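You operate a simulated robot arm through the tools that you are given. There is no shell and no other tool. Be economical: measure what you need, move in short steps, check, and stop when the job is done.

The job below is to be done with a simulated robot arm. You get a single attempt, and the scene is never put back.

## Task
Set the workbench up: orange roller in the press, knob plate in, blue roller on the tester, knob to 3.
Fine: the speed knob; leave the tester off; take the lid off the grease tub and lay it on the bench.

Only the result counts: the job must be done as asked and must still hold three seconds after the hand-in. Knocking over, shifting, dropping, spilling or breaking anything else fails it. A push-on lid holds only when it is set on centred and level and pressed home; a screw cap is set on level and turned clockwise until tight.

## Robot
A 7-joint arm with a two-finger parallel gripper on a trunk, on a base that drives. Base frame: it is fixed to the floor where the robot stands at the start and does not move with it; the origin is under the middle of the robot, x ahead of it, y to its left, z up; the surface under the hand at the start is at about z = 88. Readings come in cm, rad, newtons and seconds.
Its first joint turns from -2.897 to 2.897 rad. Places, roughly: black post [60, -30, 90]; knob plate [60, 0, 90]; speed knob [60, -40, 90]; white switch [60, -30, 90]. Payload 1.57 kg.
The TCP is the grasp point between the finger pads, 3 cm short of the fingertips. In the tool frame z runs along the fingers and y along their closing line. The gripper opens to 8 cm. The fingers are 1.7 cm wide and 1.2 cm thick; the gripper's body (4 by 8.2 cm) begins 8 cm behind the TCP.
Orientation is told as [roll, pitch, yaw] about the base's x, y, z axes, in that order, counted from this pose: with the fingers straight down and closing along the base's y, the tool's x points along the base's -x, its y along +y and its z along -z.

## Interface
- The arm moves only by the tool arm_command. Its arguments are lists of equal length, an entry for each row: "offset": the shift along the tool's x, y, z in cm, a list of three; "dr": the turn, a rotation vector about the tool's x, y, z in rad, a list of three; "jaw": the gripper command, from -1 (fully open) to 1 (shut), values between in proportion. In form: {"offset": [[tx, ty, tz], ...], "dr": [[rx, ry, rz], ...], "jaw": [jaw, ...]}. A call has 1 to 20 rows; each row shifts and turns the commanded pose from where the row before left it, along the tool's axes as they then stand. Rows are played at 5 a second. More than 5 cm and 0.15 rad between two rows, or a gripper value outside its range, and nothing of the call is played. Where a pose cannot be reached the arm comes as near as it can. A force on the tool above 50 N (or 10 N above the force at the start of the call, whichever is more), or a blocked arm, ends the call early, and 0.2 s more pass. The fingers move at their own pace (about 15.3 cm/s each) and stop on an object; they squeeze with about 32 N. The grip force told is the motor's: it shows also when the fingers shut on nothing. Time passes only in rows, and 0.2 s behind the last, so rows that do not move let the fingers close. It gives the time, the measured TCP pose, the force on the tool (base axes), the opening and the grip force at its end, in the units of the frame above (readings bear some noise), with the torque about the TCP (base axes, N m) and any sound that the robot's microphone picked up, and new pictures: "pictures" is both (left out), scene, wrist or none.
- Cameras (640 x 400 px; columns grow to the right, rows downward): "scene" is now at [-0.64, 18.08, 139.27]; the picture's right is [-0.08, -1.00, 0.00], its down [-0.34, 0.03, -0.94] and it looks along [0.94, -0.08, -0.34] (base axes); focal length 263 px, centre (320, 200). "wrist" rides on the gripper at [7.2, -0.7, -12.2] in the tool frame; the picture's right is [0.09, 1.00, 0.00], its down [-0.84, 0.08, -0.54] and it looks along [-0.54, 0.05, 0.84] (tool axes); focal length 238 px, centre (320, 200).
- steer(legs): drives the robot by 1 to 6 legs, each [ahead, left, turn to the left] in cm, cm and rad, along the robot's own axes; the way and the turn of a leg run together, so that a leg with both is an arc; at most 150 cm and 3.142 rad a leg. The arm and the cameras ride along, it lands a little off, and it stops where it bumps. It gives what a move gives, and a new picture of the scene camera.
- head_to(pan, tilt): turns the head with the scene camera to pan (to the left, within 2.496 rad either way) and tilt (down, from -0.506 to 1.204), counted from straight ahead of the robot. It gives what a move gives, and a new picture of the scene camera.
- measure_at(camera, pixels): for up to 12 pixels [column, row] of the newest picture of that camera ("zoom" is the newest enlarged one), the place [x, y, z] in the base frame of the surface seen there, good to about 0.2 cm. It takes no simulated time.
- zoom(camera, box): a new picture of the part [left, top, right, bottom] of that camera's present view, enlarged. It takes no simulated time.
- close_job(): hands the job in; it is judged then, once.

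Go step by step. Measure first, check grasps and placings, and put right what went wrong. The budget is 80 turns and 260 pictures, counting those below and the enlarged ones. Unless the task says otherwise, let go and move clear before handing in, and close with one line.

The tools are called after "Emit:" as name(argument=value, ...) on one line, values as JSON. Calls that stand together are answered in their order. arm_command: Moves the arm, as the interface text tells. Its arguments: {"type":"object","properties":{"offset":{"type":"array"},"dr":{"type":"array"},"jaw":{"type":"array"},"pictures":{"type":"string","enum":["both","scene","wrist","none"]}},"required":["offset","dr","jaw"]} The other tools are called the same way: steer (legs) drives the base; head_to (pan, tilt) turns the head that bears the scene camera; measure_at (camera, pixels) gives the place of the surface under pixels of a picture; zoom (camera, box) takes an enlarged picture of a part of a camera's view; close_job () hands the job in.

At the start:

```text
time_s: 0.0
position: [59.91, -9.87, 128.53]
ee_rot: [0.0, 0.0, -0.002]
ft_force: [0.4, 0.0, -0.2]
ft_torque: [0.02, 0.0, 0.01]
grip_width: 8.0
finger_force: 0.1
robot x, y, heading: [-0.04, -0.25, -0.002]
head pan, tilt: [-0.082, 0.349]
```

scene: 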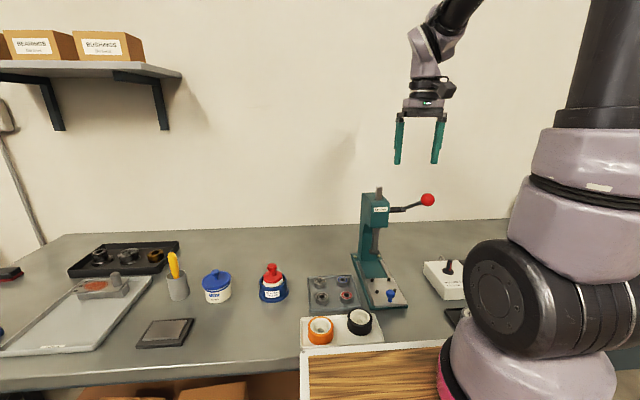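
wrist: 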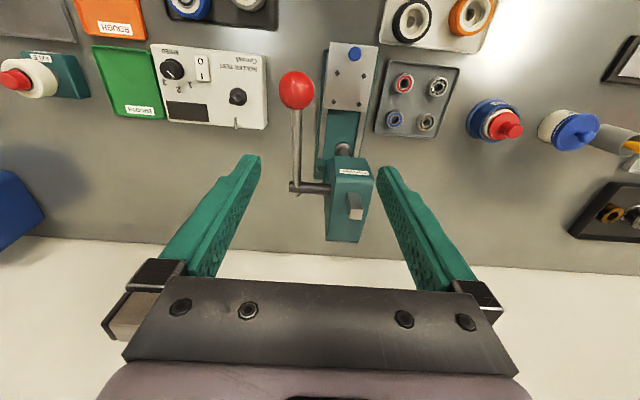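

The wrist picture shows the press in the middle (345,150), the tester box (210,85), a tray of bearings (415,95) and rollers at the top edge. I'll enlarge these and look around with the head.

Emit:
zoom(camera="wrist", box=[60, 0, 300, 150])

Emit:
zoom(camera="wrist", box=[300, 0, 540, 150])

Emit:
zoom(camera="scene", box=[290, 180, 500, 380])

Emit:
zoom(camera="scene", box=[0, 220, 300, 400])

```text
2.67 times, centred on (180, 75) of wrist
```

zoom: 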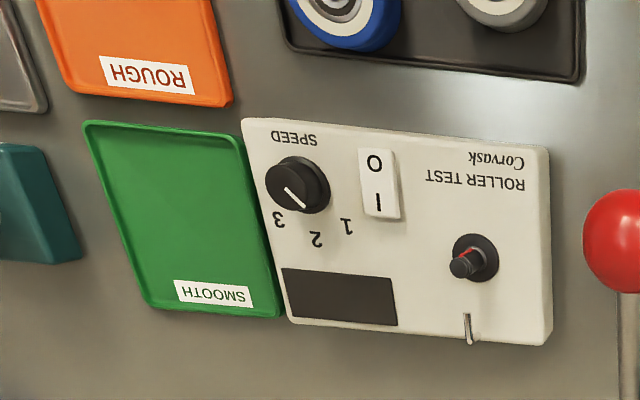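

```text
2.67 times, centred on (420, 75) of wrist
```

zoom: 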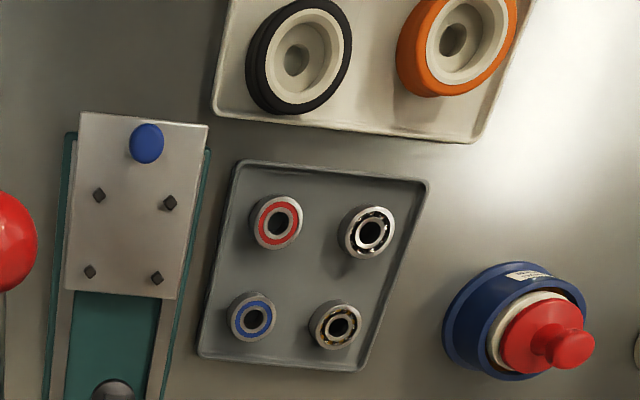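

```text
2.00 times, centred on (395, 280) of scene
```

zoom: 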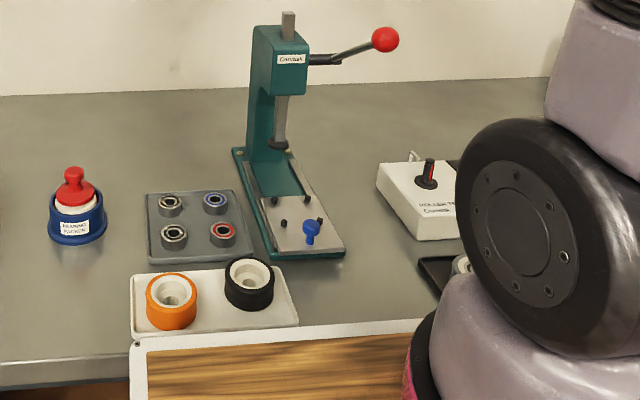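

```text
2.13 times, centred on (150, 310) of scene
```

zoom: 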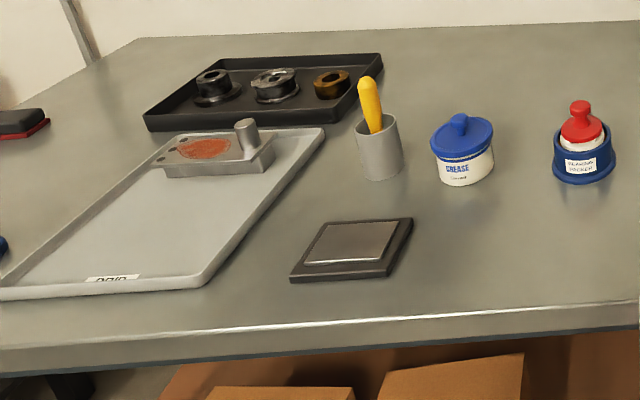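

The plate with the blue knob and four pins sits pulled out under the press. Next I'll measure the main parts in both pictures.

Emit:
measure_at(camera="scene", pixels=[[320, 325], [321, 342], [359, 317], [392, 293], [385, 280], [367, 308], [216, 273], [217, 281], [380, 189], [428, 200], [374, 250], [250, 310]])

Emit:
measure_at(camera="wrist", pixels=[[172, 70], [202, 68], [237, 96], [235, 125], [190, 5], [354, 52], [336, 73], [363, 74], [333, 101], [358, 104], [300, 90], [344, 148]])

Emit:
head_to(pan=-0.3, tilt=0.6)

```text
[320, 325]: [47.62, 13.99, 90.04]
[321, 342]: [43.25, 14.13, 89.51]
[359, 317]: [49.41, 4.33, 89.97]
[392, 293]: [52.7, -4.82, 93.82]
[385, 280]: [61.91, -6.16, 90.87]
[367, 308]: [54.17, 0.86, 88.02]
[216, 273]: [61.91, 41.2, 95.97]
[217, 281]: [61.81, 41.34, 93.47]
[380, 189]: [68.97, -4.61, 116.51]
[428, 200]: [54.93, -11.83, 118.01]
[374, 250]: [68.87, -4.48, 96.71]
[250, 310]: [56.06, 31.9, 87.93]
```

```text
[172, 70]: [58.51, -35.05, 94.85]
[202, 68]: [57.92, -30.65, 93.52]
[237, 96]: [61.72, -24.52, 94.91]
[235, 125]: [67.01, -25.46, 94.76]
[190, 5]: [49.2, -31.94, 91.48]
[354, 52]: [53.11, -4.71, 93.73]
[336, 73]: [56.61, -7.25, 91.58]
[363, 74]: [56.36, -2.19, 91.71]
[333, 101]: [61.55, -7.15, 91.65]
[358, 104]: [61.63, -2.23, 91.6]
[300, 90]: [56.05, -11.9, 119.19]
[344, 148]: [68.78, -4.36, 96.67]
```

```text
time_s: 0.8
position: [59.94, -9.96, 128.55]
ee_rot: [0.001, 0.0, 0.0]
ft_force: [-0.2, 0.0, 0.4]
ft_torque: [-0.01, -0.02, 0.01]
grip_width: 8.02
finger_force: 0.1
robot x, y, heading: [0.01, -0.08, 0.0]
head pan, tilt: [-0.3, 0.6]
```

scene: 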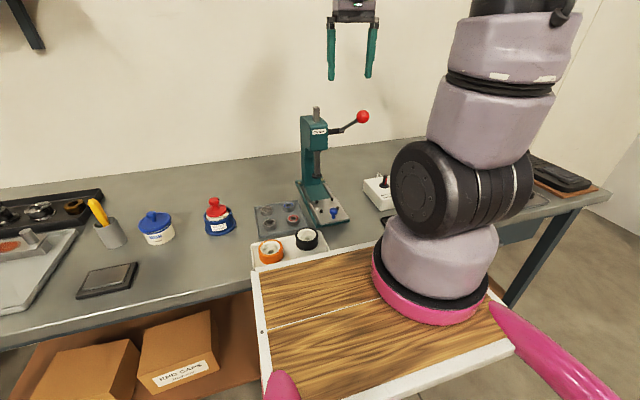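

The arm column hides the tester from the head, so I'll drive 8 cm back to get the near rollers into reach. Then I'll use the wrist camera on the right side.

Emit:
steer(legs=[[-8, 0, 0]])

Emit:
arm_command(offset=[[0, -5, 0], [0, -5, 0], [0, -5, 0], [0, -5, 0], [0, 0, 0]], dr=[[0, 0, 0], [0, 0, 0], [0, 0, 0], [0, 0, 0], [0, 0, 0]], jaw=[-1, -1, -1, -1, -1])

```text
time_s: 1.8
position: [51.78, -9.71, 128.47]
ee_rot: [0.0, 0.002, 0.0]
ft_force: [0.2, 0.5, -0.4]
ft_torque: [0.0, 0.01, 0.01]
grip_width: 8.02
finger_force: 0.2
robot x, y, heading: [-8.26, -0.05, 0.0]
head pan, tilt: [-0.3, 0.6]
```

scene: 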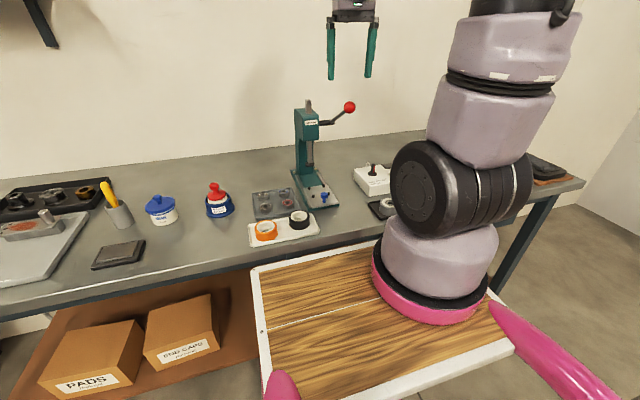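

```text
time_s: 3.0
position: [51.69, -29.94, 128.44]
ee_rot: [0.001, 0.001, 0.001]
ft_force: [0.4, 0.3, 0.6]
ft_torque: [0.02, -0.01, -0.02]
grip_width: 8.02
finger_force: 0.2
robot x, y, heading: [-8.05, 0.17, 0.001]
head pan, tilt: [-0.3, 0.6]
```

scene: 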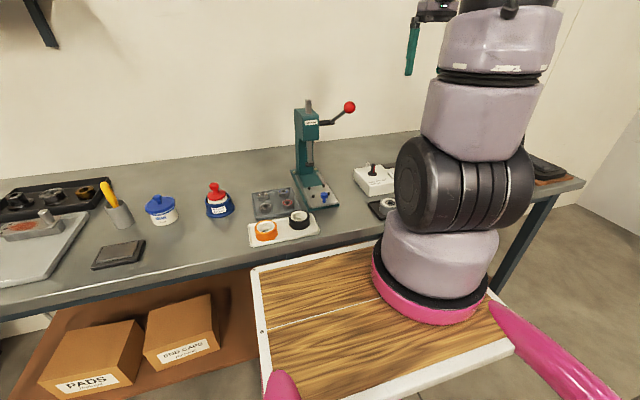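
wrist: 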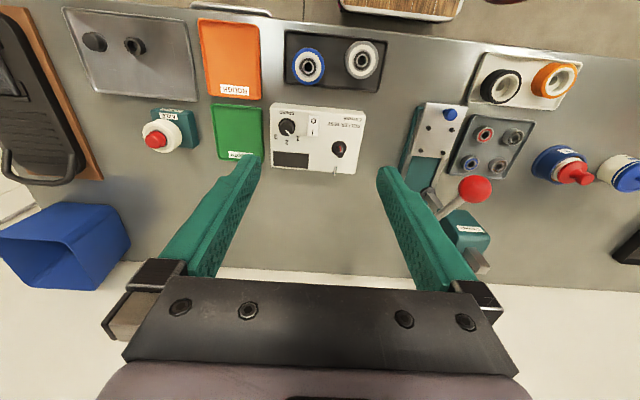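

The blue roller at (308,67) sits in a black tray next to a grey one, and the tester post is at (340,148). I'll zoom in for detail.

Emit:
zoom(camera="wrist", box=[264, 20, 392, 100])

Emit:
measure_at(camera="zoom", pixels=[[225, 235], [225, 165], [225, 305], [150, 235], [300, 235], [225, 195], [360, 350], [195, 360], [485, 210]])

Emit:
zoom(camera="wrist", box=[256, 95, 384, 175])

Emit:
measure_at(camera="zoom", pixels=[[430, 268], [430, 245], [410, 285], [460, 275], [160, 160], [150, 165], [290, 170], [300, 130], [395, 380], [300, 250], [460, 300]])

Emit:
zoom(camera="wrist", box=[390, 30, 598, 160])

Emit:
measure_at(camera="zoom", pixels=[[335, 175], [500, 150], [380, 160], [280, 185], [335, 150], [440, 160], [560, 140], [505, 110]])

```text
5.00 times, centred on (328, 60) of wrist
```

zoom: 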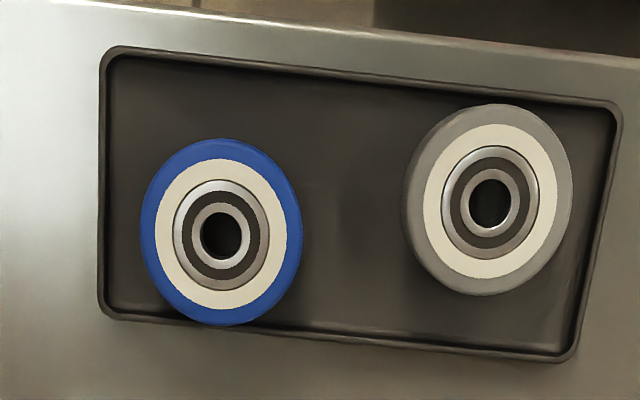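

```text
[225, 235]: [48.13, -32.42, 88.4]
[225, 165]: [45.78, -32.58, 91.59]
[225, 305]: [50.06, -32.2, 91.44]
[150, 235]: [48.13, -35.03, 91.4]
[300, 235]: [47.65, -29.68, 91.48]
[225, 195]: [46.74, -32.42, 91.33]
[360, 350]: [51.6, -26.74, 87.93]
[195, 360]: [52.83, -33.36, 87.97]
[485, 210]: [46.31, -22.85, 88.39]
```

```text
5.00 times, centred on (320, 135) of wrist
```

zoom: 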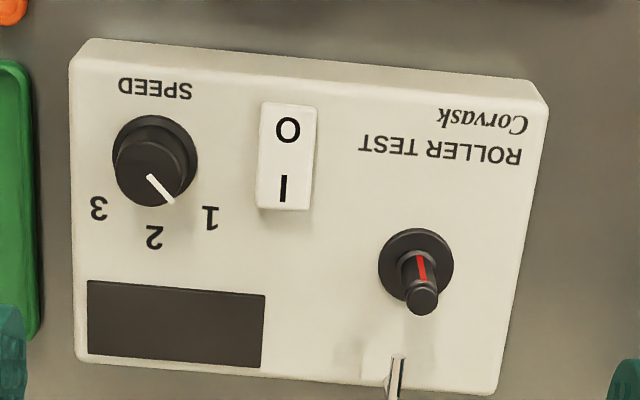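

```text
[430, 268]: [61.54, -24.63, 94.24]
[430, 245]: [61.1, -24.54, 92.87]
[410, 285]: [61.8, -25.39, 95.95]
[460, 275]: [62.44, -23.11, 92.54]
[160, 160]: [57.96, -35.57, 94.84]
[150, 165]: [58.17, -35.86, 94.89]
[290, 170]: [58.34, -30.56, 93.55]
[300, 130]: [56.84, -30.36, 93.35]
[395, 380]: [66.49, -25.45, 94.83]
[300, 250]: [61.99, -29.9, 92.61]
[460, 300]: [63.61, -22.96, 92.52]
```

```text
3.08 times, centred on (494, 95) of wrist
```

zoom: 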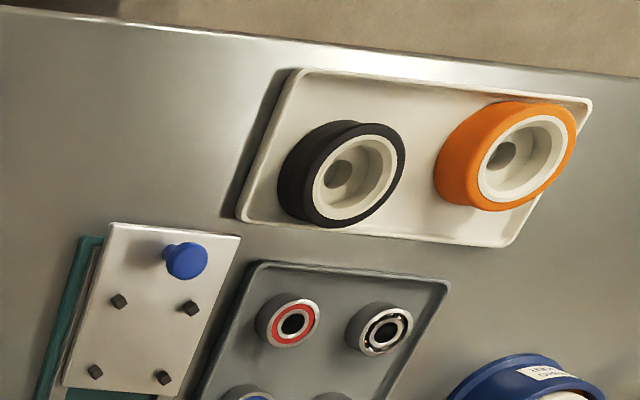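

```text
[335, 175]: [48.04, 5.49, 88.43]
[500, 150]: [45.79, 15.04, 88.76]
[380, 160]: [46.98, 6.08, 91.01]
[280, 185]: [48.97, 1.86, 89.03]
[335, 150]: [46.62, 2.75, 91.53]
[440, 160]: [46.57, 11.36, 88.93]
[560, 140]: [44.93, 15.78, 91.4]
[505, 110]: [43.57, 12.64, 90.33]
```

Blue roller: centre about (48.0,-32.4), top z 91.5, about 5.8 cm across. The post is near (61.6,-25). I'll go above the blue roller and look closer.

Emit:
arm_command(offset=[[3.7, -2.5, 2], [0, 0, 5], [0, 0, 5], [0, 0, 5], [0, 0, 5], [0, 0, 4], [0, 0, 0]], dr=[[0, 0, 0], [0, 0, 0], [0, 0, 0], [0, 0, 0], [0, 0, 0], [0, 0, 0], [0, 0, 0]], jaw=[-1, -1, -1, -1, -1, -0.75, -0.75], pictures="both")

```text
time_s: 4.6
position: [48.03, -32.45, 102.68]
ee_rot: [0.0, 0.0, -0.001]
ft_force: [0.2, -0.4, 0.6]
ft_torque: [-0.02, 0.0, 0.01]
grip_width: 7.0
finger_force: 0.0
robot x, y, heading: [-8.11, 0.09, -0.005]
head pan, tilt: [-0.3, 0.6]
```

scene: 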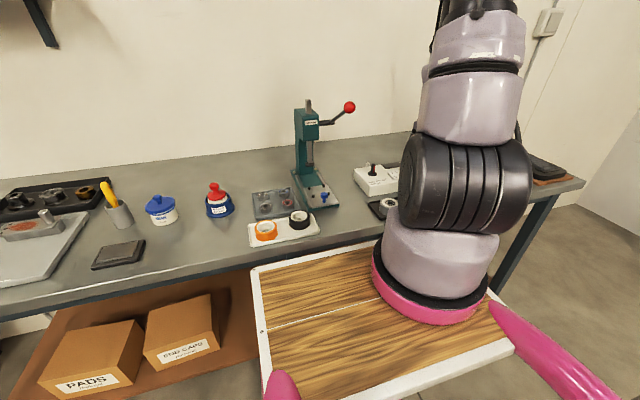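
wrist: 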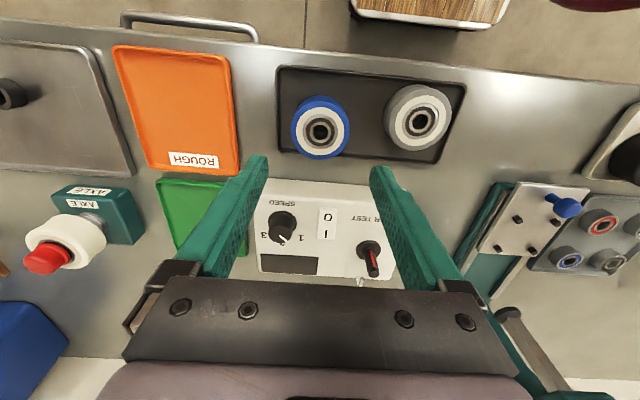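

The roller is at (321,130) and the post at (369,262). I'll zoom on both for accurate centres.

Emit:
zoom(camera="wrist", box=[272, 60, 400, 140])

Emit:
measure_at(camera="wrist", pixels=[[298, 130], [345, 125], [321, 102], [320, 148], [320, 131], [310, 131], [331, 131], [285, 130], [279, 130], [320, 160], [300, 158]])

Emit:
zoom(camera="wrist", box=[248, 190, 408, 290])

```text
5.00 times, centred on (336, 100) of wrist
```

zoom: 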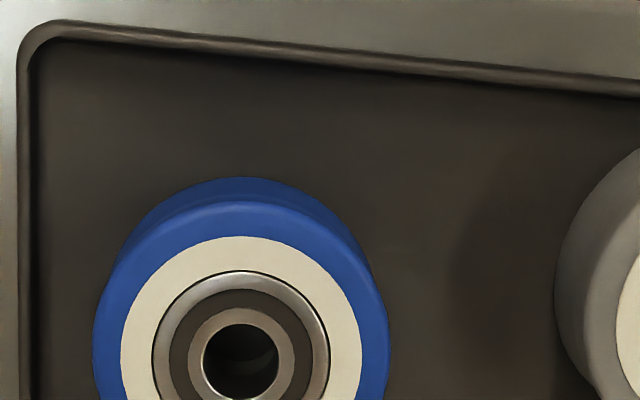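

```text
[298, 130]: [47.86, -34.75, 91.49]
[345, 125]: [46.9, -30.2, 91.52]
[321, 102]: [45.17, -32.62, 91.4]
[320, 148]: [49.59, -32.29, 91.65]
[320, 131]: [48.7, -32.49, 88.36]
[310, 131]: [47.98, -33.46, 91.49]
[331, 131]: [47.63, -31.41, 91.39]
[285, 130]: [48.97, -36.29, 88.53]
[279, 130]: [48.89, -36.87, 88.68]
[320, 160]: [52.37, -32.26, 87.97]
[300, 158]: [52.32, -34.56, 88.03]
```

```text
4.00 times, centred on (328, 240) of wrist
```

zoom: 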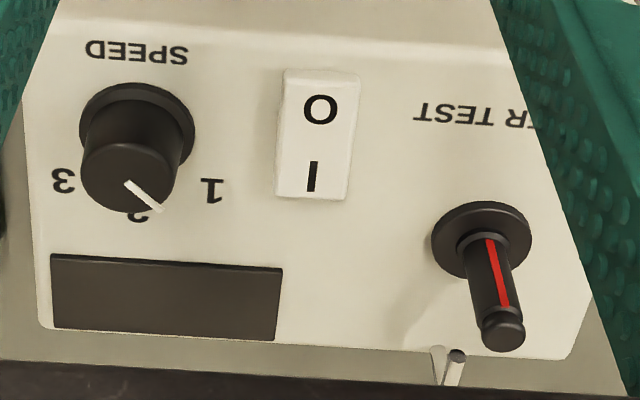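

Bore centre is about (47.95,-32.43), bore about 1.5 cm. Next I'll measure the post in this zoom.

Emit:
measure_at(camera="zoom", pixels=[[503, 335], [490, 333], [517, 333], [503, 345], [440, 240], [524, 235], [481, 208], [480, 262], [455, 355], [486, 240], [505, 305], [400, 200]])

Emit:
arm_command(offset=[[0, 0, 5], [0, 0, 3.5], [0, 0, 1.2], [0, 0, 0]], dr=[[0, 0, 0], [0, 0, 0], [0, 0, 0], [0, 0, 0]], jaw=[-0.75, -0.75, -0.75, -0.75], pictures="wrist")

```text
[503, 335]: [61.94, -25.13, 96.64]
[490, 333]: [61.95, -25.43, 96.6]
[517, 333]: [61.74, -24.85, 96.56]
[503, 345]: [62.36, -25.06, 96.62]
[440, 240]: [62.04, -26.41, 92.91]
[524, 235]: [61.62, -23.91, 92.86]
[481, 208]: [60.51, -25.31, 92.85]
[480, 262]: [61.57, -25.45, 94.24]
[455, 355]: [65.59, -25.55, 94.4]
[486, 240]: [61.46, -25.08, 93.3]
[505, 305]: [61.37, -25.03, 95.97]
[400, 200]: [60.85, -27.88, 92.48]
```

```text
time_s: 5.6
position: [48.17, -32.46, 92.88]
ee_rot: [0.0, -0.001, 0.0]
ft_force: [-0.5, 0.6, 0.3]
ft_torque: [-0.02, -0.03, -0.02]
grip_width: 7.01
finger_force: 0.1
robot x, y, heading: [-7.96, -0.15, -0.002]
head pan, tilt: [-0.3, 0.6]
```

wrist: 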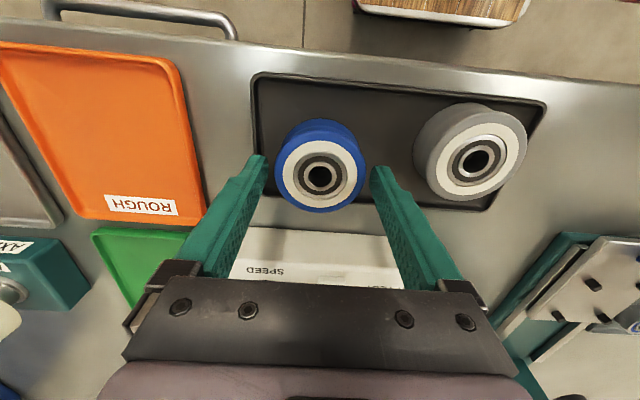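

The fingers straddle the roller. I'll go 0.3 cm lower, close, and lift.

Emit:
arm_command(offset=[[0, 0, 0.3], [0, 0, 0], [0, 0, 0], [0, 0, 0], [0, 0, -2], [0, 0, -4], [0, 0, -4], [0, 0, 0]], dr=[[0, 0, 0], [0, 0, 0], [0, 0, 0], [0, 0, 0], [0, 0, 0], [0, 0, 0], [0, 0, 0], [0, 0, 0]], jaw=[-0.75, 1, 1, 1, 1, 1, 1, 1], pictures="wrist")

Emit:
zoom(camera="wrist", box=[256, 130, 384, 210])

Emit:
measure_at(camera="zoom", pixels=[[275, 240], [365, 240], [320, 195], [320, 285], [200, 200], [440, 200], [320, 120], [320, 340]])

```text
time_s: 7.4
position: [48.05, -32.39, 102.67]
ee_rot: [0.0, 0.0, 0.0]
ft_force: [-0.5, -0.5, -1.1]
ft_torque: [-0.03, 0.02, -0.01]
grip_width: 5.89
finger_force: 31.8
robot x, y, heading: [-8.3, 0.11, 0.0]
head pan, tilt: [-0.3, 0.6]
```

wrist: 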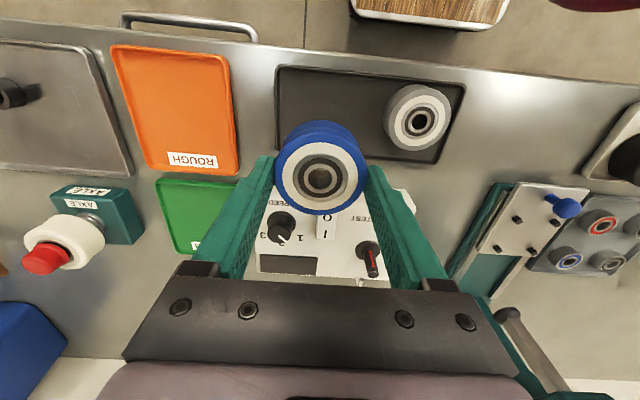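

```text
5.00 times, centred on (320, 170) of wrist
```

zoom: 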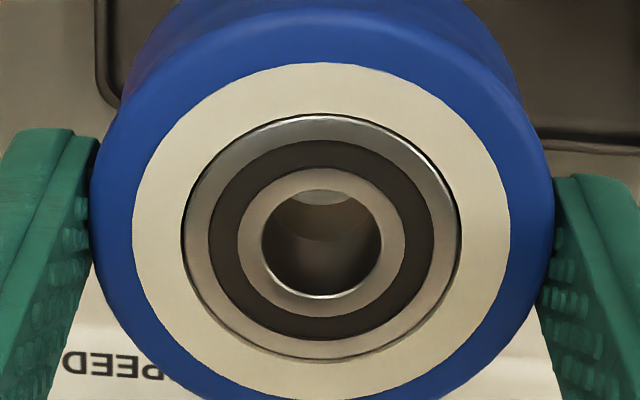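

```text
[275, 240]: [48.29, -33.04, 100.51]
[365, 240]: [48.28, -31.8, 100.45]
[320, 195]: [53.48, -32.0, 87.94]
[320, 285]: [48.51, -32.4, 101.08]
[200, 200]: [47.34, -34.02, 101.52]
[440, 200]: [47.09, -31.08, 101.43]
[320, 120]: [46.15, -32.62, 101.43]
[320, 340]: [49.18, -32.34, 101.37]
```

The roller is gripped with its bore at zoom (321,242), about (47.85,-32.47). I'll move above the post at about (61.9,-25.14) with clearance and check.

Emit:
arm_command(offset=[[0, 0, -1.5], [-4.7, 2.4, 0], [-4.7, 2.4, 0], [-4.65, 2.5, 0], [0, 0, 0], [0, 0, 0]], dr=[[0, 0, 0], [0, 0, 0], [0, 0, 0], [0, 0, 0], [0, 0, 0], [0, 0, 0]], jaw=[1, 1, 1, 1, 1, 1], pictures="wrist")

Emit:
zoom(camera="wrist", box=[256, 130, 384, 210])

Emit:
measure_at(camera="zoom", pixels=[[321, 118], [321, 355], [186, 240], [456, 240], [300, 240], [320, 240], [340, 240], [320, 220], [320, 260]])

```text
refused: row 2 steps farther than a row can; nothing moved
```

```text
5.00 times, centred on (320, 170) of wrist
```

zoom: 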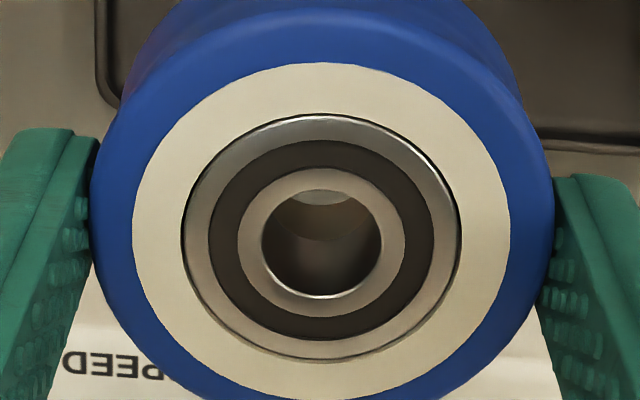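

```text
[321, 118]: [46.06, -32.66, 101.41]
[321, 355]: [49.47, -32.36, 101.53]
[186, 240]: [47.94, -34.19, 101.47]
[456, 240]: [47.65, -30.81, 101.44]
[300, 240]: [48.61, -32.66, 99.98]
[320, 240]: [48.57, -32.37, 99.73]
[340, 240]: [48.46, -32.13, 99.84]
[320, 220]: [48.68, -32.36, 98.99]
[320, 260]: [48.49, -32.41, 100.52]
```

The step was refused for its length. The bearing ring rim gives centre (47.78,-32.5), so I'll repeat the move with smaller steps.

Emit:
arm_command(offset=[[0, 0, -1.5], [-3.5, 1.8, 0], [-3.5, 1.8, 0], [-3.5, 1.8, 0], [-3.6, 1.96, 0], [0, 0, 0], [0, 0, 0]], dr=[[0, 0, 0], [0, 0, 0], [0, 0, 0], [0, 0, 0], [0, 0, 0], [0, 0, 0], [0, 0, 0]], jaw=[1, 1, 1, 1, 1, 1, 1], pictures="wrist")

Emit:
zoom(camera="wrist", box=[256, 130, 384, 210])

Emit:
measure_at(camera="zoom", pixels=[[321, 118], [321, 355], [186, 240], [456, 240], [300, 240], [320, 240], [340, 240], [320, 220], [320, 260]])

```text
time_s: 9.0
position: [62.15, -24.89, 104.05]
ee_rot: [-0.001, 0.001, -0.001]
ft_force: [-0.5, 0.5, -1.6]
ft_torque: [-0.02, 0.03, -0.01]
grip_width: 5.89
finger_force: 32.3
robot x, y, heading: [-7.73, -0.01, -0.002]
head pan, tilt: [-0.3, 0.6]
```

wrist: 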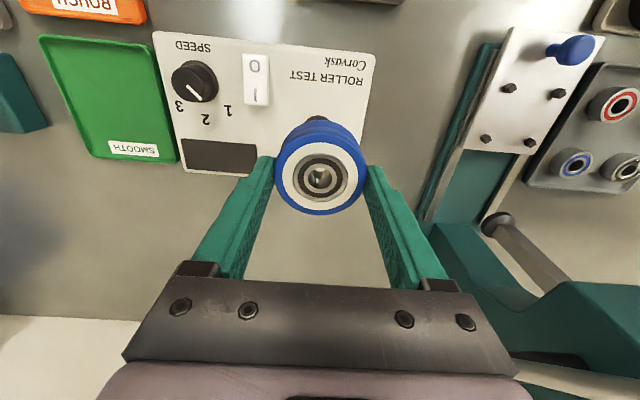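

```text
5.00 times, centred on (320, 170) of wrist
```

zoom: 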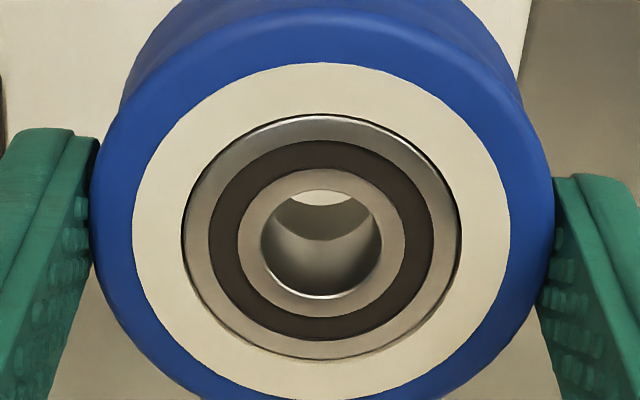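

```text
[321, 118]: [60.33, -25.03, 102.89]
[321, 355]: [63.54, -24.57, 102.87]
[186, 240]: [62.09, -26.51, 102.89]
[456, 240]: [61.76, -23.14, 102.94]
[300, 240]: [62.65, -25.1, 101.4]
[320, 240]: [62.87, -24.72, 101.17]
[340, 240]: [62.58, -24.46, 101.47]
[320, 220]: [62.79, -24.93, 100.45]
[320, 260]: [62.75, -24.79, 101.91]
```

The bore now measures (61.93,-24.8), slightly left of the post estimate. I'll check the flange part visible at (318,120) in this same frame.

Emit:
zoom(camera="wrist", box=[288, 100, 352, 140])

Emit:
measure_at(camera="zoom", pixels=[[200, 170], [220, 170], [240, 165], [300, 160], [350, 160], [380, 165], [400, 170], [420, 175]])

```text
10.00 times, centred on (320, 120) of wrist
```

zoom: 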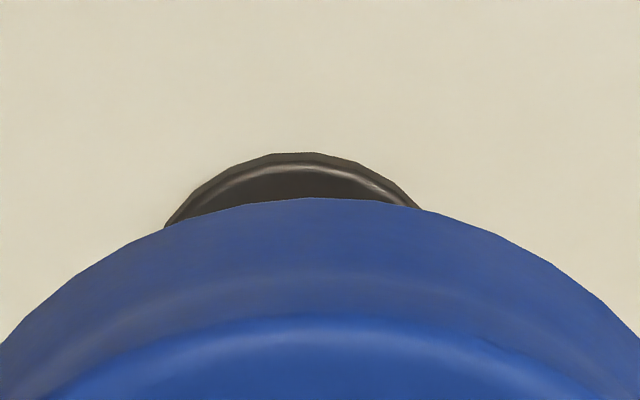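

```text
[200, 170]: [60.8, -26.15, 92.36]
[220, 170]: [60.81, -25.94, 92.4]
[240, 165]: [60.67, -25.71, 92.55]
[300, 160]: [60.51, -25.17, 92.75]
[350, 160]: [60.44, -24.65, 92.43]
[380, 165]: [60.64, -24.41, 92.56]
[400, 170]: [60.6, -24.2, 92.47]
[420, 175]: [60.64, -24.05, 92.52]
```

The flange is centred near y -25.2 in this frame, so I'll shift 0.37 right. Then I'll lower to just above the post top and look through the bore.

Emit:
arm_command(offset=[[0, -0.37, 0], [0, 0, 2.0], [0, 0, 1.0], [0, 0, 0], [0, 0, 0]], dr=[[0, 0, 0], [0, 0, 0], [0, 0, 0], [0, 0, 0], [0, 0, 0]], jaw=[1, 1, 1, 1, 1], pictures="wrist")

Emit:
zoom(camera="wrist", box=[288, 155, 352, 195])

Emit:
measure_at(camera="zoom", pixels=[[325, 200], [325, 230], [325, 260], [325, 300], [270, 230], [380, 230], [90, 240], [560, 240]])

```text
time_s: 10.2
position: [62.21, -25.35, 100.96]
ee_rot: [0.001, 0.0, 0.001]
ft_force: [0.1, -0.3, -1.6]
ft_torque: [0.03, 0.0, -0.01]
grip_width: 5.91
finger_force: 32.1
robot x, y, heading: [-8.39, -0.03, 0.001]
head pan, tilt: [-0.3, 0.6]
```

wrist: 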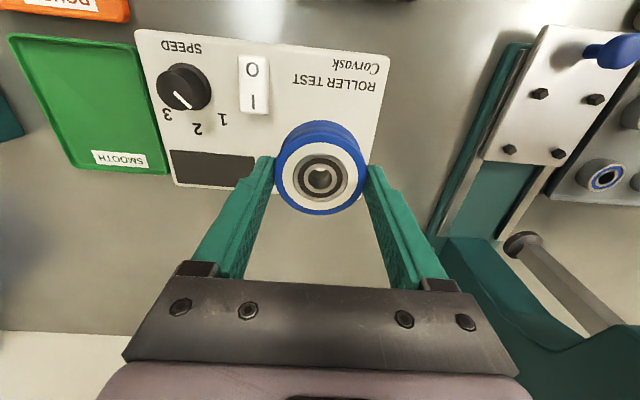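

```text
10.00 times, centred on (320, 175) of wrist
```

zoom: 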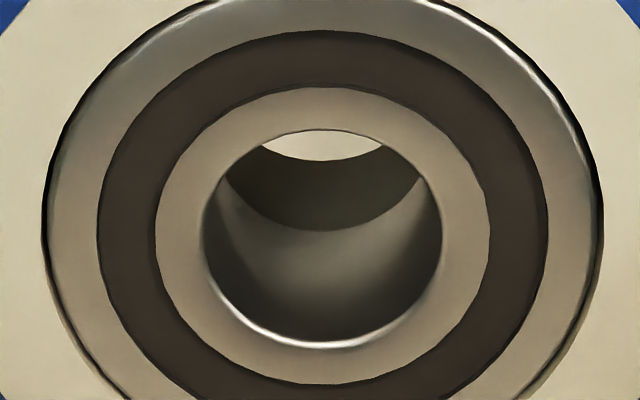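

```text
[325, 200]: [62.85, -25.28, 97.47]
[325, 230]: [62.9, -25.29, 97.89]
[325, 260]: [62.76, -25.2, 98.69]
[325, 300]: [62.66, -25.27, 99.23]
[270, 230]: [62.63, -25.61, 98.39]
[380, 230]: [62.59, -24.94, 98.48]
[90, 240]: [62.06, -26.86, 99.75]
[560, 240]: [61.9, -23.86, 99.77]
```

Bore is at about (61.88,-25.33) against post (61.88,-25.2). I'll nudge 0.1 left, then lower gently and watch the force.

Emit:
arm_command(offset=[[0, 0.1, 0], [0, 0, 0.4], [0, 0, 0.4], [0, 0, 0.4], [0, 0, 0.4], [0, 0, 0]], dr=[[0, 0, 0], [0, 0, 0], [0, 0, 0], [0, 0, 0], [0, 0, 0], [0, 0, 0]], jaw=[1, 1, 1, 1, 1, 1], pictures="wrist")

Emit:
zoom(camera="wrist", box=[288, 155, 352, 195])

```text
time_s: 11.6
position: [62.31, -25.28, 99.43]
ee_rot: [-0.001, 0.0, 0.0]
ft_force: [2.4, 9.1, 2.2]
ft_torque: [0.38, -0.06, 0.0]
grip_width: 5.88
finger_force: 32.1
robot x, y, heading: [-8.41, 0.2, -0.004]
head pan, tilt: [-0.3, 0.6]
```

wrist: 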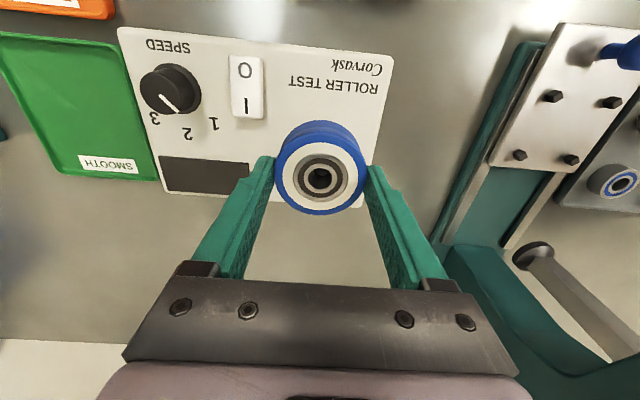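

```text
10.00 times, centred on (320, 175) of wrist
```

zoom: 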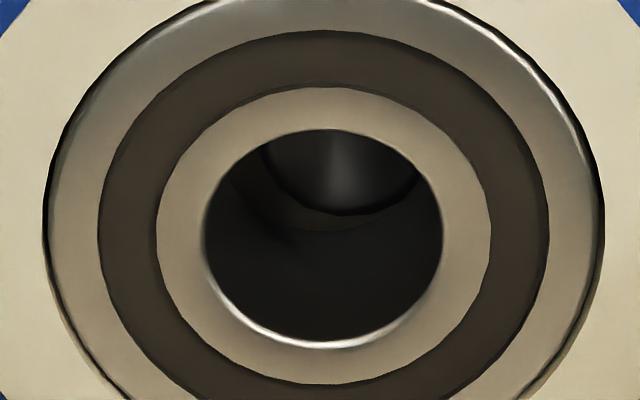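

The post shows inside the bore, right of centre (cols 265-425), and a 9 N push in +y agrees. I'll shift left 0.13, relieve it, and continue down.

Emit:
arm_command(offset=[[-0.03, 0.13, 0], [0, 0, 0.3], [0, 0, 0.3], [0, 0, 0]], dr=[[0, 0, 0], [0, 0, 0], [0, 0, 0], [0, 0, 0]], jaw=[1, 1, 1, 1], pictures="wrist")

Emit:
zoom(camera="wrist", box=[288, 155, 352, 195])

```text
time_s: 12.6
position: [62.17, -25.19, 98.89]
ee_rot: [0.001, 0.0, 0.001]
ft_force: [1.3, -0.3, -0.8]
ft_torque: [0.0, -0.02, 0.02]
grip_width: 5.88
finger_force: 32.3
robot x, y, heading: [-7.91, -0.13, -0.005]
head pan, tilt: [-0.3, 0.6]
```

wrist: 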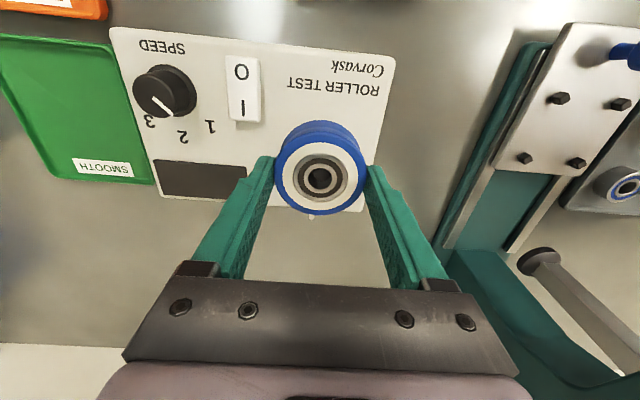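

```text
10.00 times, centred on (320, 175) of wrist
```

zoom: 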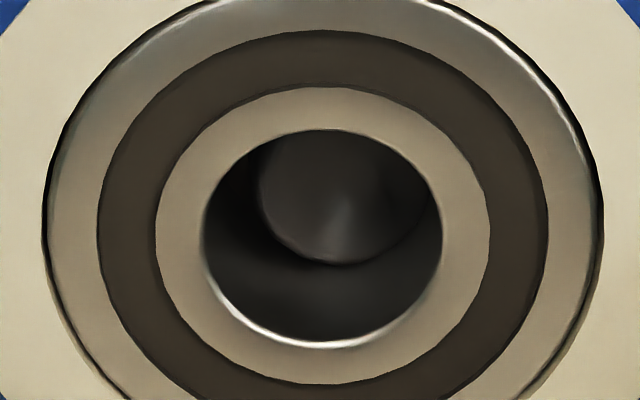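

Force is relieved and the post is still a bit right of centre. I'll shift 0.08 more and go on down until it seats at about TCP z 97.2.

Emit:
arm_command(offset=[[-0.02, 0.08, 0], [0, 0, 0.4], [0, 0, 0.4], [0, 0, 0.4], [0, 0, 0.3], [0, 0, 0]], dr=[[0, 0, 0], [0, 0, 0], [0, 0, 0], [0, 0, 0], [0, 0, 0], [0, 0, 0]], jaw=[1, 1, 1, 1, 1, 1], pictures="wrist")

Emit:
zoom(camera="wrist", box=[288, 155, 352, 195])

```text
time_s: 14.0
position: [62.23, -25.24, 97.35]
ee_rot: [0.001, 0.0, 0.0]
ft_force: [0.1, 0.0, -0.6]
ft_torque: [0.0, 0.01, -0.01]
grip_width: 5.88
finger_force: 32.2
robot x, y, heading: [-8.68, 0.12, -0.005]
head pan, tilt: [-0.3, 0.6]
```

wrist: 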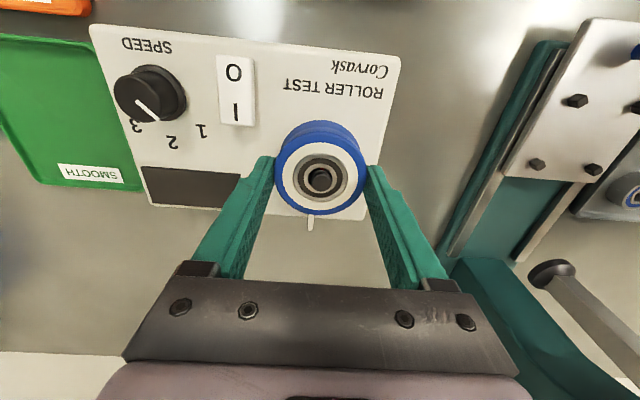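

```text
10.00 times, centred on (320, 175) of wrist
```

zoom: 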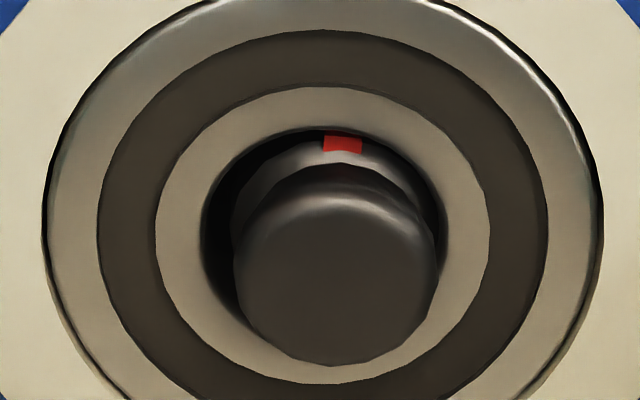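

The post is now through the bore and the cap shows at the top, with no contact force yet. I'll lower until a light contact.

Emit:
arm_command(offset=[[0, 0.03, 0.15], [0, 0, 0.15], [0, 0, 0.15], [0, 0, 0]], dr=[[0, 0, 0], [0, 0, 0], [0, 0, 0], [0, 0, 0]], jaw=[1, 1, 1, 1], pictures="wrist")

Emit:
zoom(camera="wrist", box=[272, 105, 368, 225])

```text
time_s: 15.0
position: [62.38, -25.09, 97.0]
ee_rot: [-0.001, -0.003, -0.001]
ft_force: [-0.5, 1.3, 24.4]
ft_torque: [0.09, 0.34, -0.01]
grip_width: 5.88
finger_force: 31.8
robot x, y, heading: [-8.35, -0.27, 0.004]
head pan, tilt: [-0.3, 0.6]
```

wrist: 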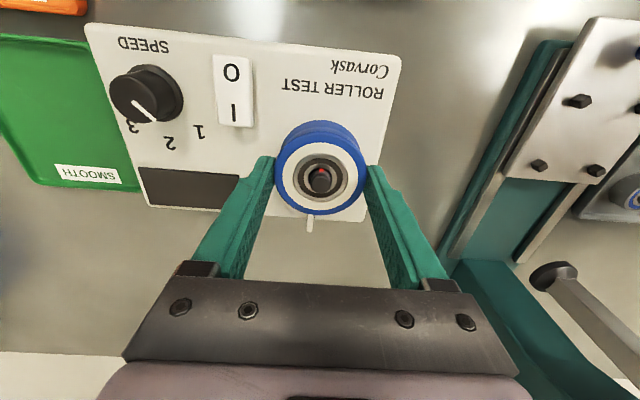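

```text
3.33 times, centred on (320, 165) of wrist
```

zoom: 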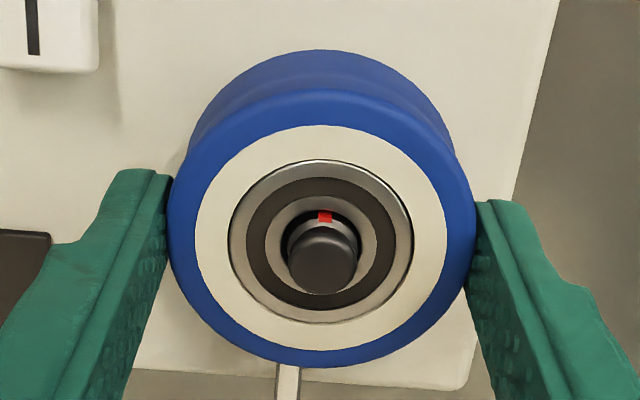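

A 24 N upward force at TCP z 97.0 means the roller is on the flange. I'll ease up 0.15, open only to 6.6 so the switch isn't touched, and rise.

Emit:
arm_command(offset=[[0, 0, -0.15], [0, 0, 0], [0, 0, 0], [0, 0, -1], [0, 0, -3], [0, 0, -4], [0, 0, 0]], dr=[[0, 0, 0], [0, 0, 0], [0, 0, 0], [0, 0, 0], [0, 0, 0], [0, 0, 0], [0, 0, 0]], jaw=[1, -0.65, -0.65, -0.65, -0.65, -0.65, -0.65], pictures="wrist")

Emit:
zoom(camera="wrist", box=[160, 20, 384, 160])

Emit:
measure_at(camera="zoom", pixels=[[460, 310], [400, 310], [520, 305], [460, 245], [460, 370], [130, 140], [150, 165], [115, 125], [150, 125], [122, 165], [440, 230], [190, 165]])

```text
time_s: 16.6
position: [62.22, -25.09, 105.07]
ee_rot: [0.001, 0.0, 0.0]
ft_force: [0.2, 0.0, 0.5]
ft_torque: [0.0, -0.04, -0.01]
grip_width: 6.63
finger_force: 0.1
robot x, y, heading: [-8.06, 0.05, -0.001]
head pan, tilt: [-0.3, 0.6]
```

wrist: 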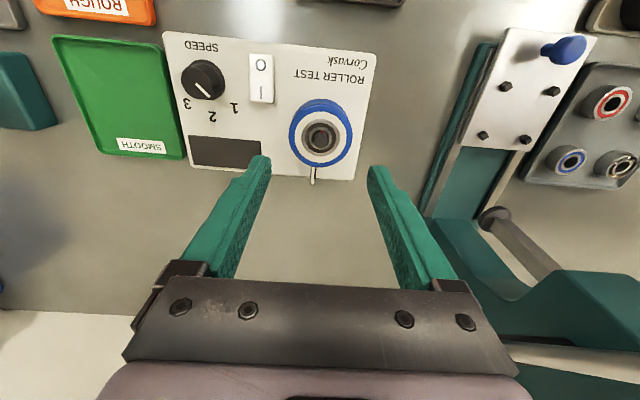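

```text
2.86 times, centred on (272, 90) of wrist
```

zoom: 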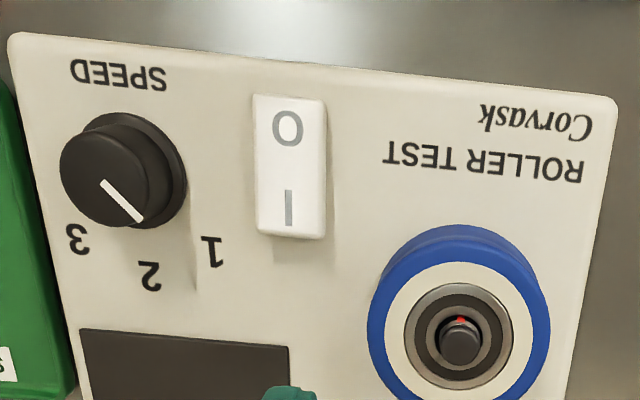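

```text
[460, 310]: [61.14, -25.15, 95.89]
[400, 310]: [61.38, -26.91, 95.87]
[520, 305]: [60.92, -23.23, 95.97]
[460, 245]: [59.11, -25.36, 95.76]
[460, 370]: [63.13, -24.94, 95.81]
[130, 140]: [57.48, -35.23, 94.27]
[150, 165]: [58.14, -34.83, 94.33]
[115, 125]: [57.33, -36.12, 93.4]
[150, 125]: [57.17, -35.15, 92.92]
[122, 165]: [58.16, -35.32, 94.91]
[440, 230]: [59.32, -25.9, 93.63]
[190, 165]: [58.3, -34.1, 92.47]
```

The blue roller is seated (top z 95.87 all round) and the switch still shows O and I. Now I'll measure the knob's pointer and labels.

Emit:
zoom(camera="wrist", box=[170, 50, 250, 130])

Emit:
measure_at(camera="zoom", pixels=[[100, 170], [170, 185], [212, 230], [270, 240], [250, 210], [210, 165], [110, 272], [200, 330], [318, 280], [150, 120], [150, 235], [230, 170]])

```text
5.00 times, centred on (210, 90) of wrist
```

zoom: 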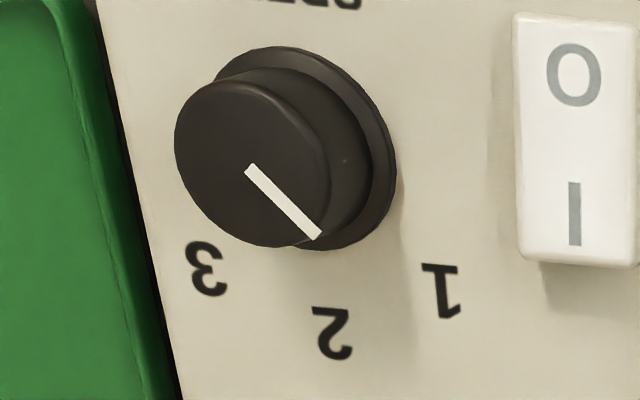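

```text
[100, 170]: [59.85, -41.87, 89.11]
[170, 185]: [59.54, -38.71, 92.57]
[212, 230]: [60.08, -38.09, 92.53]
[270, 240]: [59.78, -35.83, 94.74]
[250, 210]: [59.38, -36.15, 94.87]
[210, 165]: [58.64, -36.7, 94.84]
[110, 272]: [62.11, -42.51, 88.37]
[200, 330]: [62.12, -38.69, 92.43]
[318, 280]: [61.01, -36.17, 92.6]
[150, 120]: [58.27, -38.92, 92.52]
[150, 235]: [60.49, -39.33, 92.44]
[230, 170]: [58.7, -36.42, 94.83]
```

I'll measure this zoom's own features: the pointer ends (250,170)-(317,234), the knob's top rim, and the labels 3 (207,268), 2 (333,333), 1 (440,290).

Emit:
measure_at(camera="zoom", pixels=[[250, 171], [315, 233], [180, 150], [320, 180], [230, 88], [262, 240], [207, 268], [333, 333], [440, 290], [392, 170], [280, 50], [330, 245]])

```text
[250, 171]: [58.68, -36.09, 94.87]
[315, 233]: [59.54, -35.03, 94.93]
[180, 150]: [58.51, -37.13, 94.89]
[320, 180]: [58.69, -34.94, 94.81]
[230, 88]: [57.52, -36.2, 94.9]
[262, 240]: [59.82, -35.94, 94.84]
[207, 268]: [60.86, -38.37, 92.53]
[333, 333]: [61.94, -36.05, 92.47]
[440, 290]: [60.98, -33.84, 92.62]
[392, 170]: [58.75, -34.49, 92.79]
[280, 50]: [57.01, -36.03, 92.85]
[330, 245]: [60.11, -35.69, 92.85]
```

Knob centre is (58.65,-36.05). Its pointer is at about +48°, by label 1 (3 is at -46°, 2 at 0°), so it needs about 1.57 rad clockwise from above, which is +tool z. I'll move over it pre-turned by -0.75.

Emit:
arm_command(offset=[[1.2, -3.65, 0], [1.2, -3.65, 0], [1.17, -3.65, 0], [0, 0, 0], [0, 0, 0], [0, 0, 0], [0, 0, 0], [0, 0, 0], [0, 0, 3], [0, 0, 2], [0, 0, 0]], dr=[[0, 0, 0], [0, 0, 0], [0, 0, 0], [0, 0, -0.15], [0, 0, -0.15], [0, 0, -0.15], [0, 0, -0.15], [0, 0, -0.15], [0, 0, 0], [0, 0, 0], [0, 0, 0]], jaw=[-0.12, -0.12, -0.12, -0.12, -0.12, -0.12, -0.12, -0.12, -0.12, -0.12, -0.12], pictures="both")

```text
time_s: 19.0
position: [58.74, -35.98, 99.97]
ee_rot: [-0.001, -0.001, 0.748]
ft_force: [-0.7, -0.1, -0.1]
ft_torque: [0.0, 0.0, 0.02]
grip_width: 4.49
finger_force: 0.1
robot x, y, heading: [-8.31, 0.25, 0.002]
head pan, tilt: [-0.3, 0.6]
```

scene: 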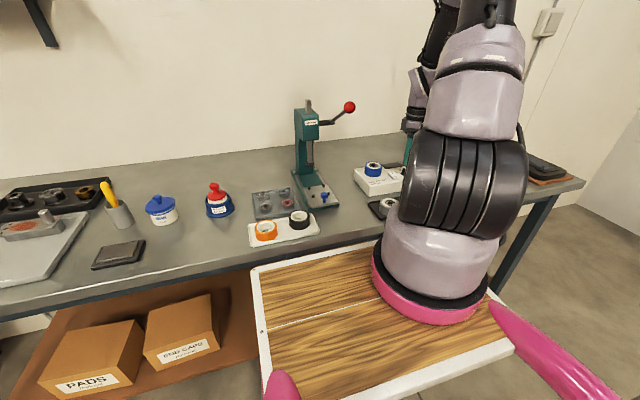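
wrist: 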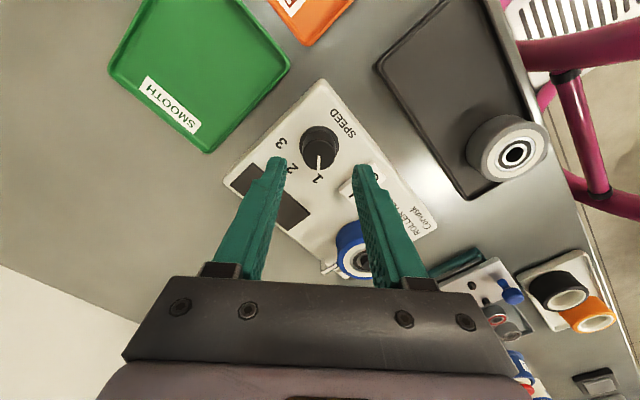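

The pointer points straight down the picture at (319,160), toward label 1, and the fingers straddle the knob. I'll lower, close, and look.

Emit:
arm_command(offset=[[0, 0, 2], [0, 0, 1.8], [0, 0, 0], [0, 0, 0], [0, 0, 0]], dr=[[0, 0, 0], [0, 0, 0], [0, 0, 0], [0, 0, 0], [0, 0, 0]], jaw=[-0.12, -0.12, -0.12, 1, 1], pictures="wrist")

Emit:
zoom(camera="wrist", box=[240, 130, 400, 230])

```text
time_s: 20.2
position: [58.58, -35.91, 96.15]
ee_rot: [0.0, -0.001, 0.75]
ft_force: [2.2, -3.1, -2.7]
ft_torque: [-0.14, -0.14, 0.0]
grip_width: 2.74
finger_force: 38.7
robot x, y, heading: [-8.31, -0.35, 0.003]
head pan, tilt: [-0.3, 0.6]
```

wrist: 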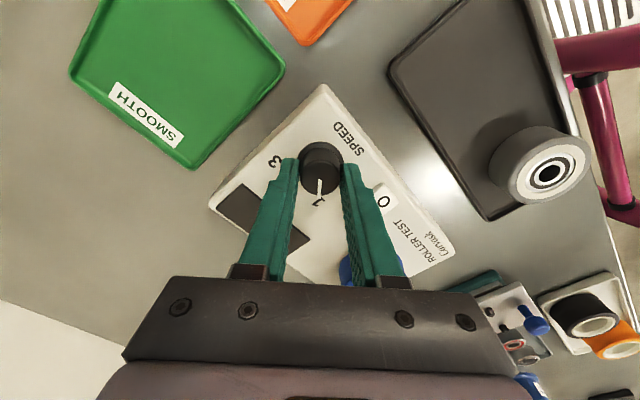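

```text
4.00 times, centred on (320, 180) of wrist
```

zoom: 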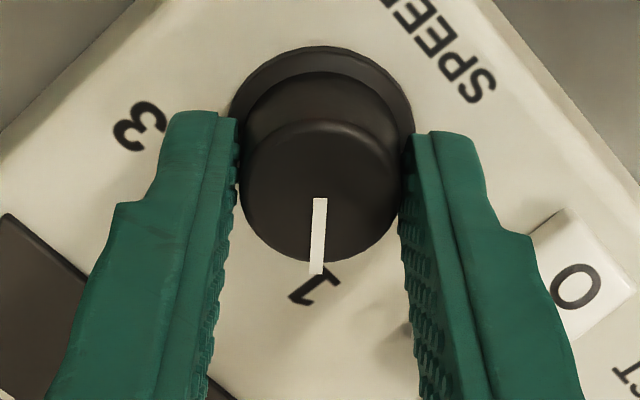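

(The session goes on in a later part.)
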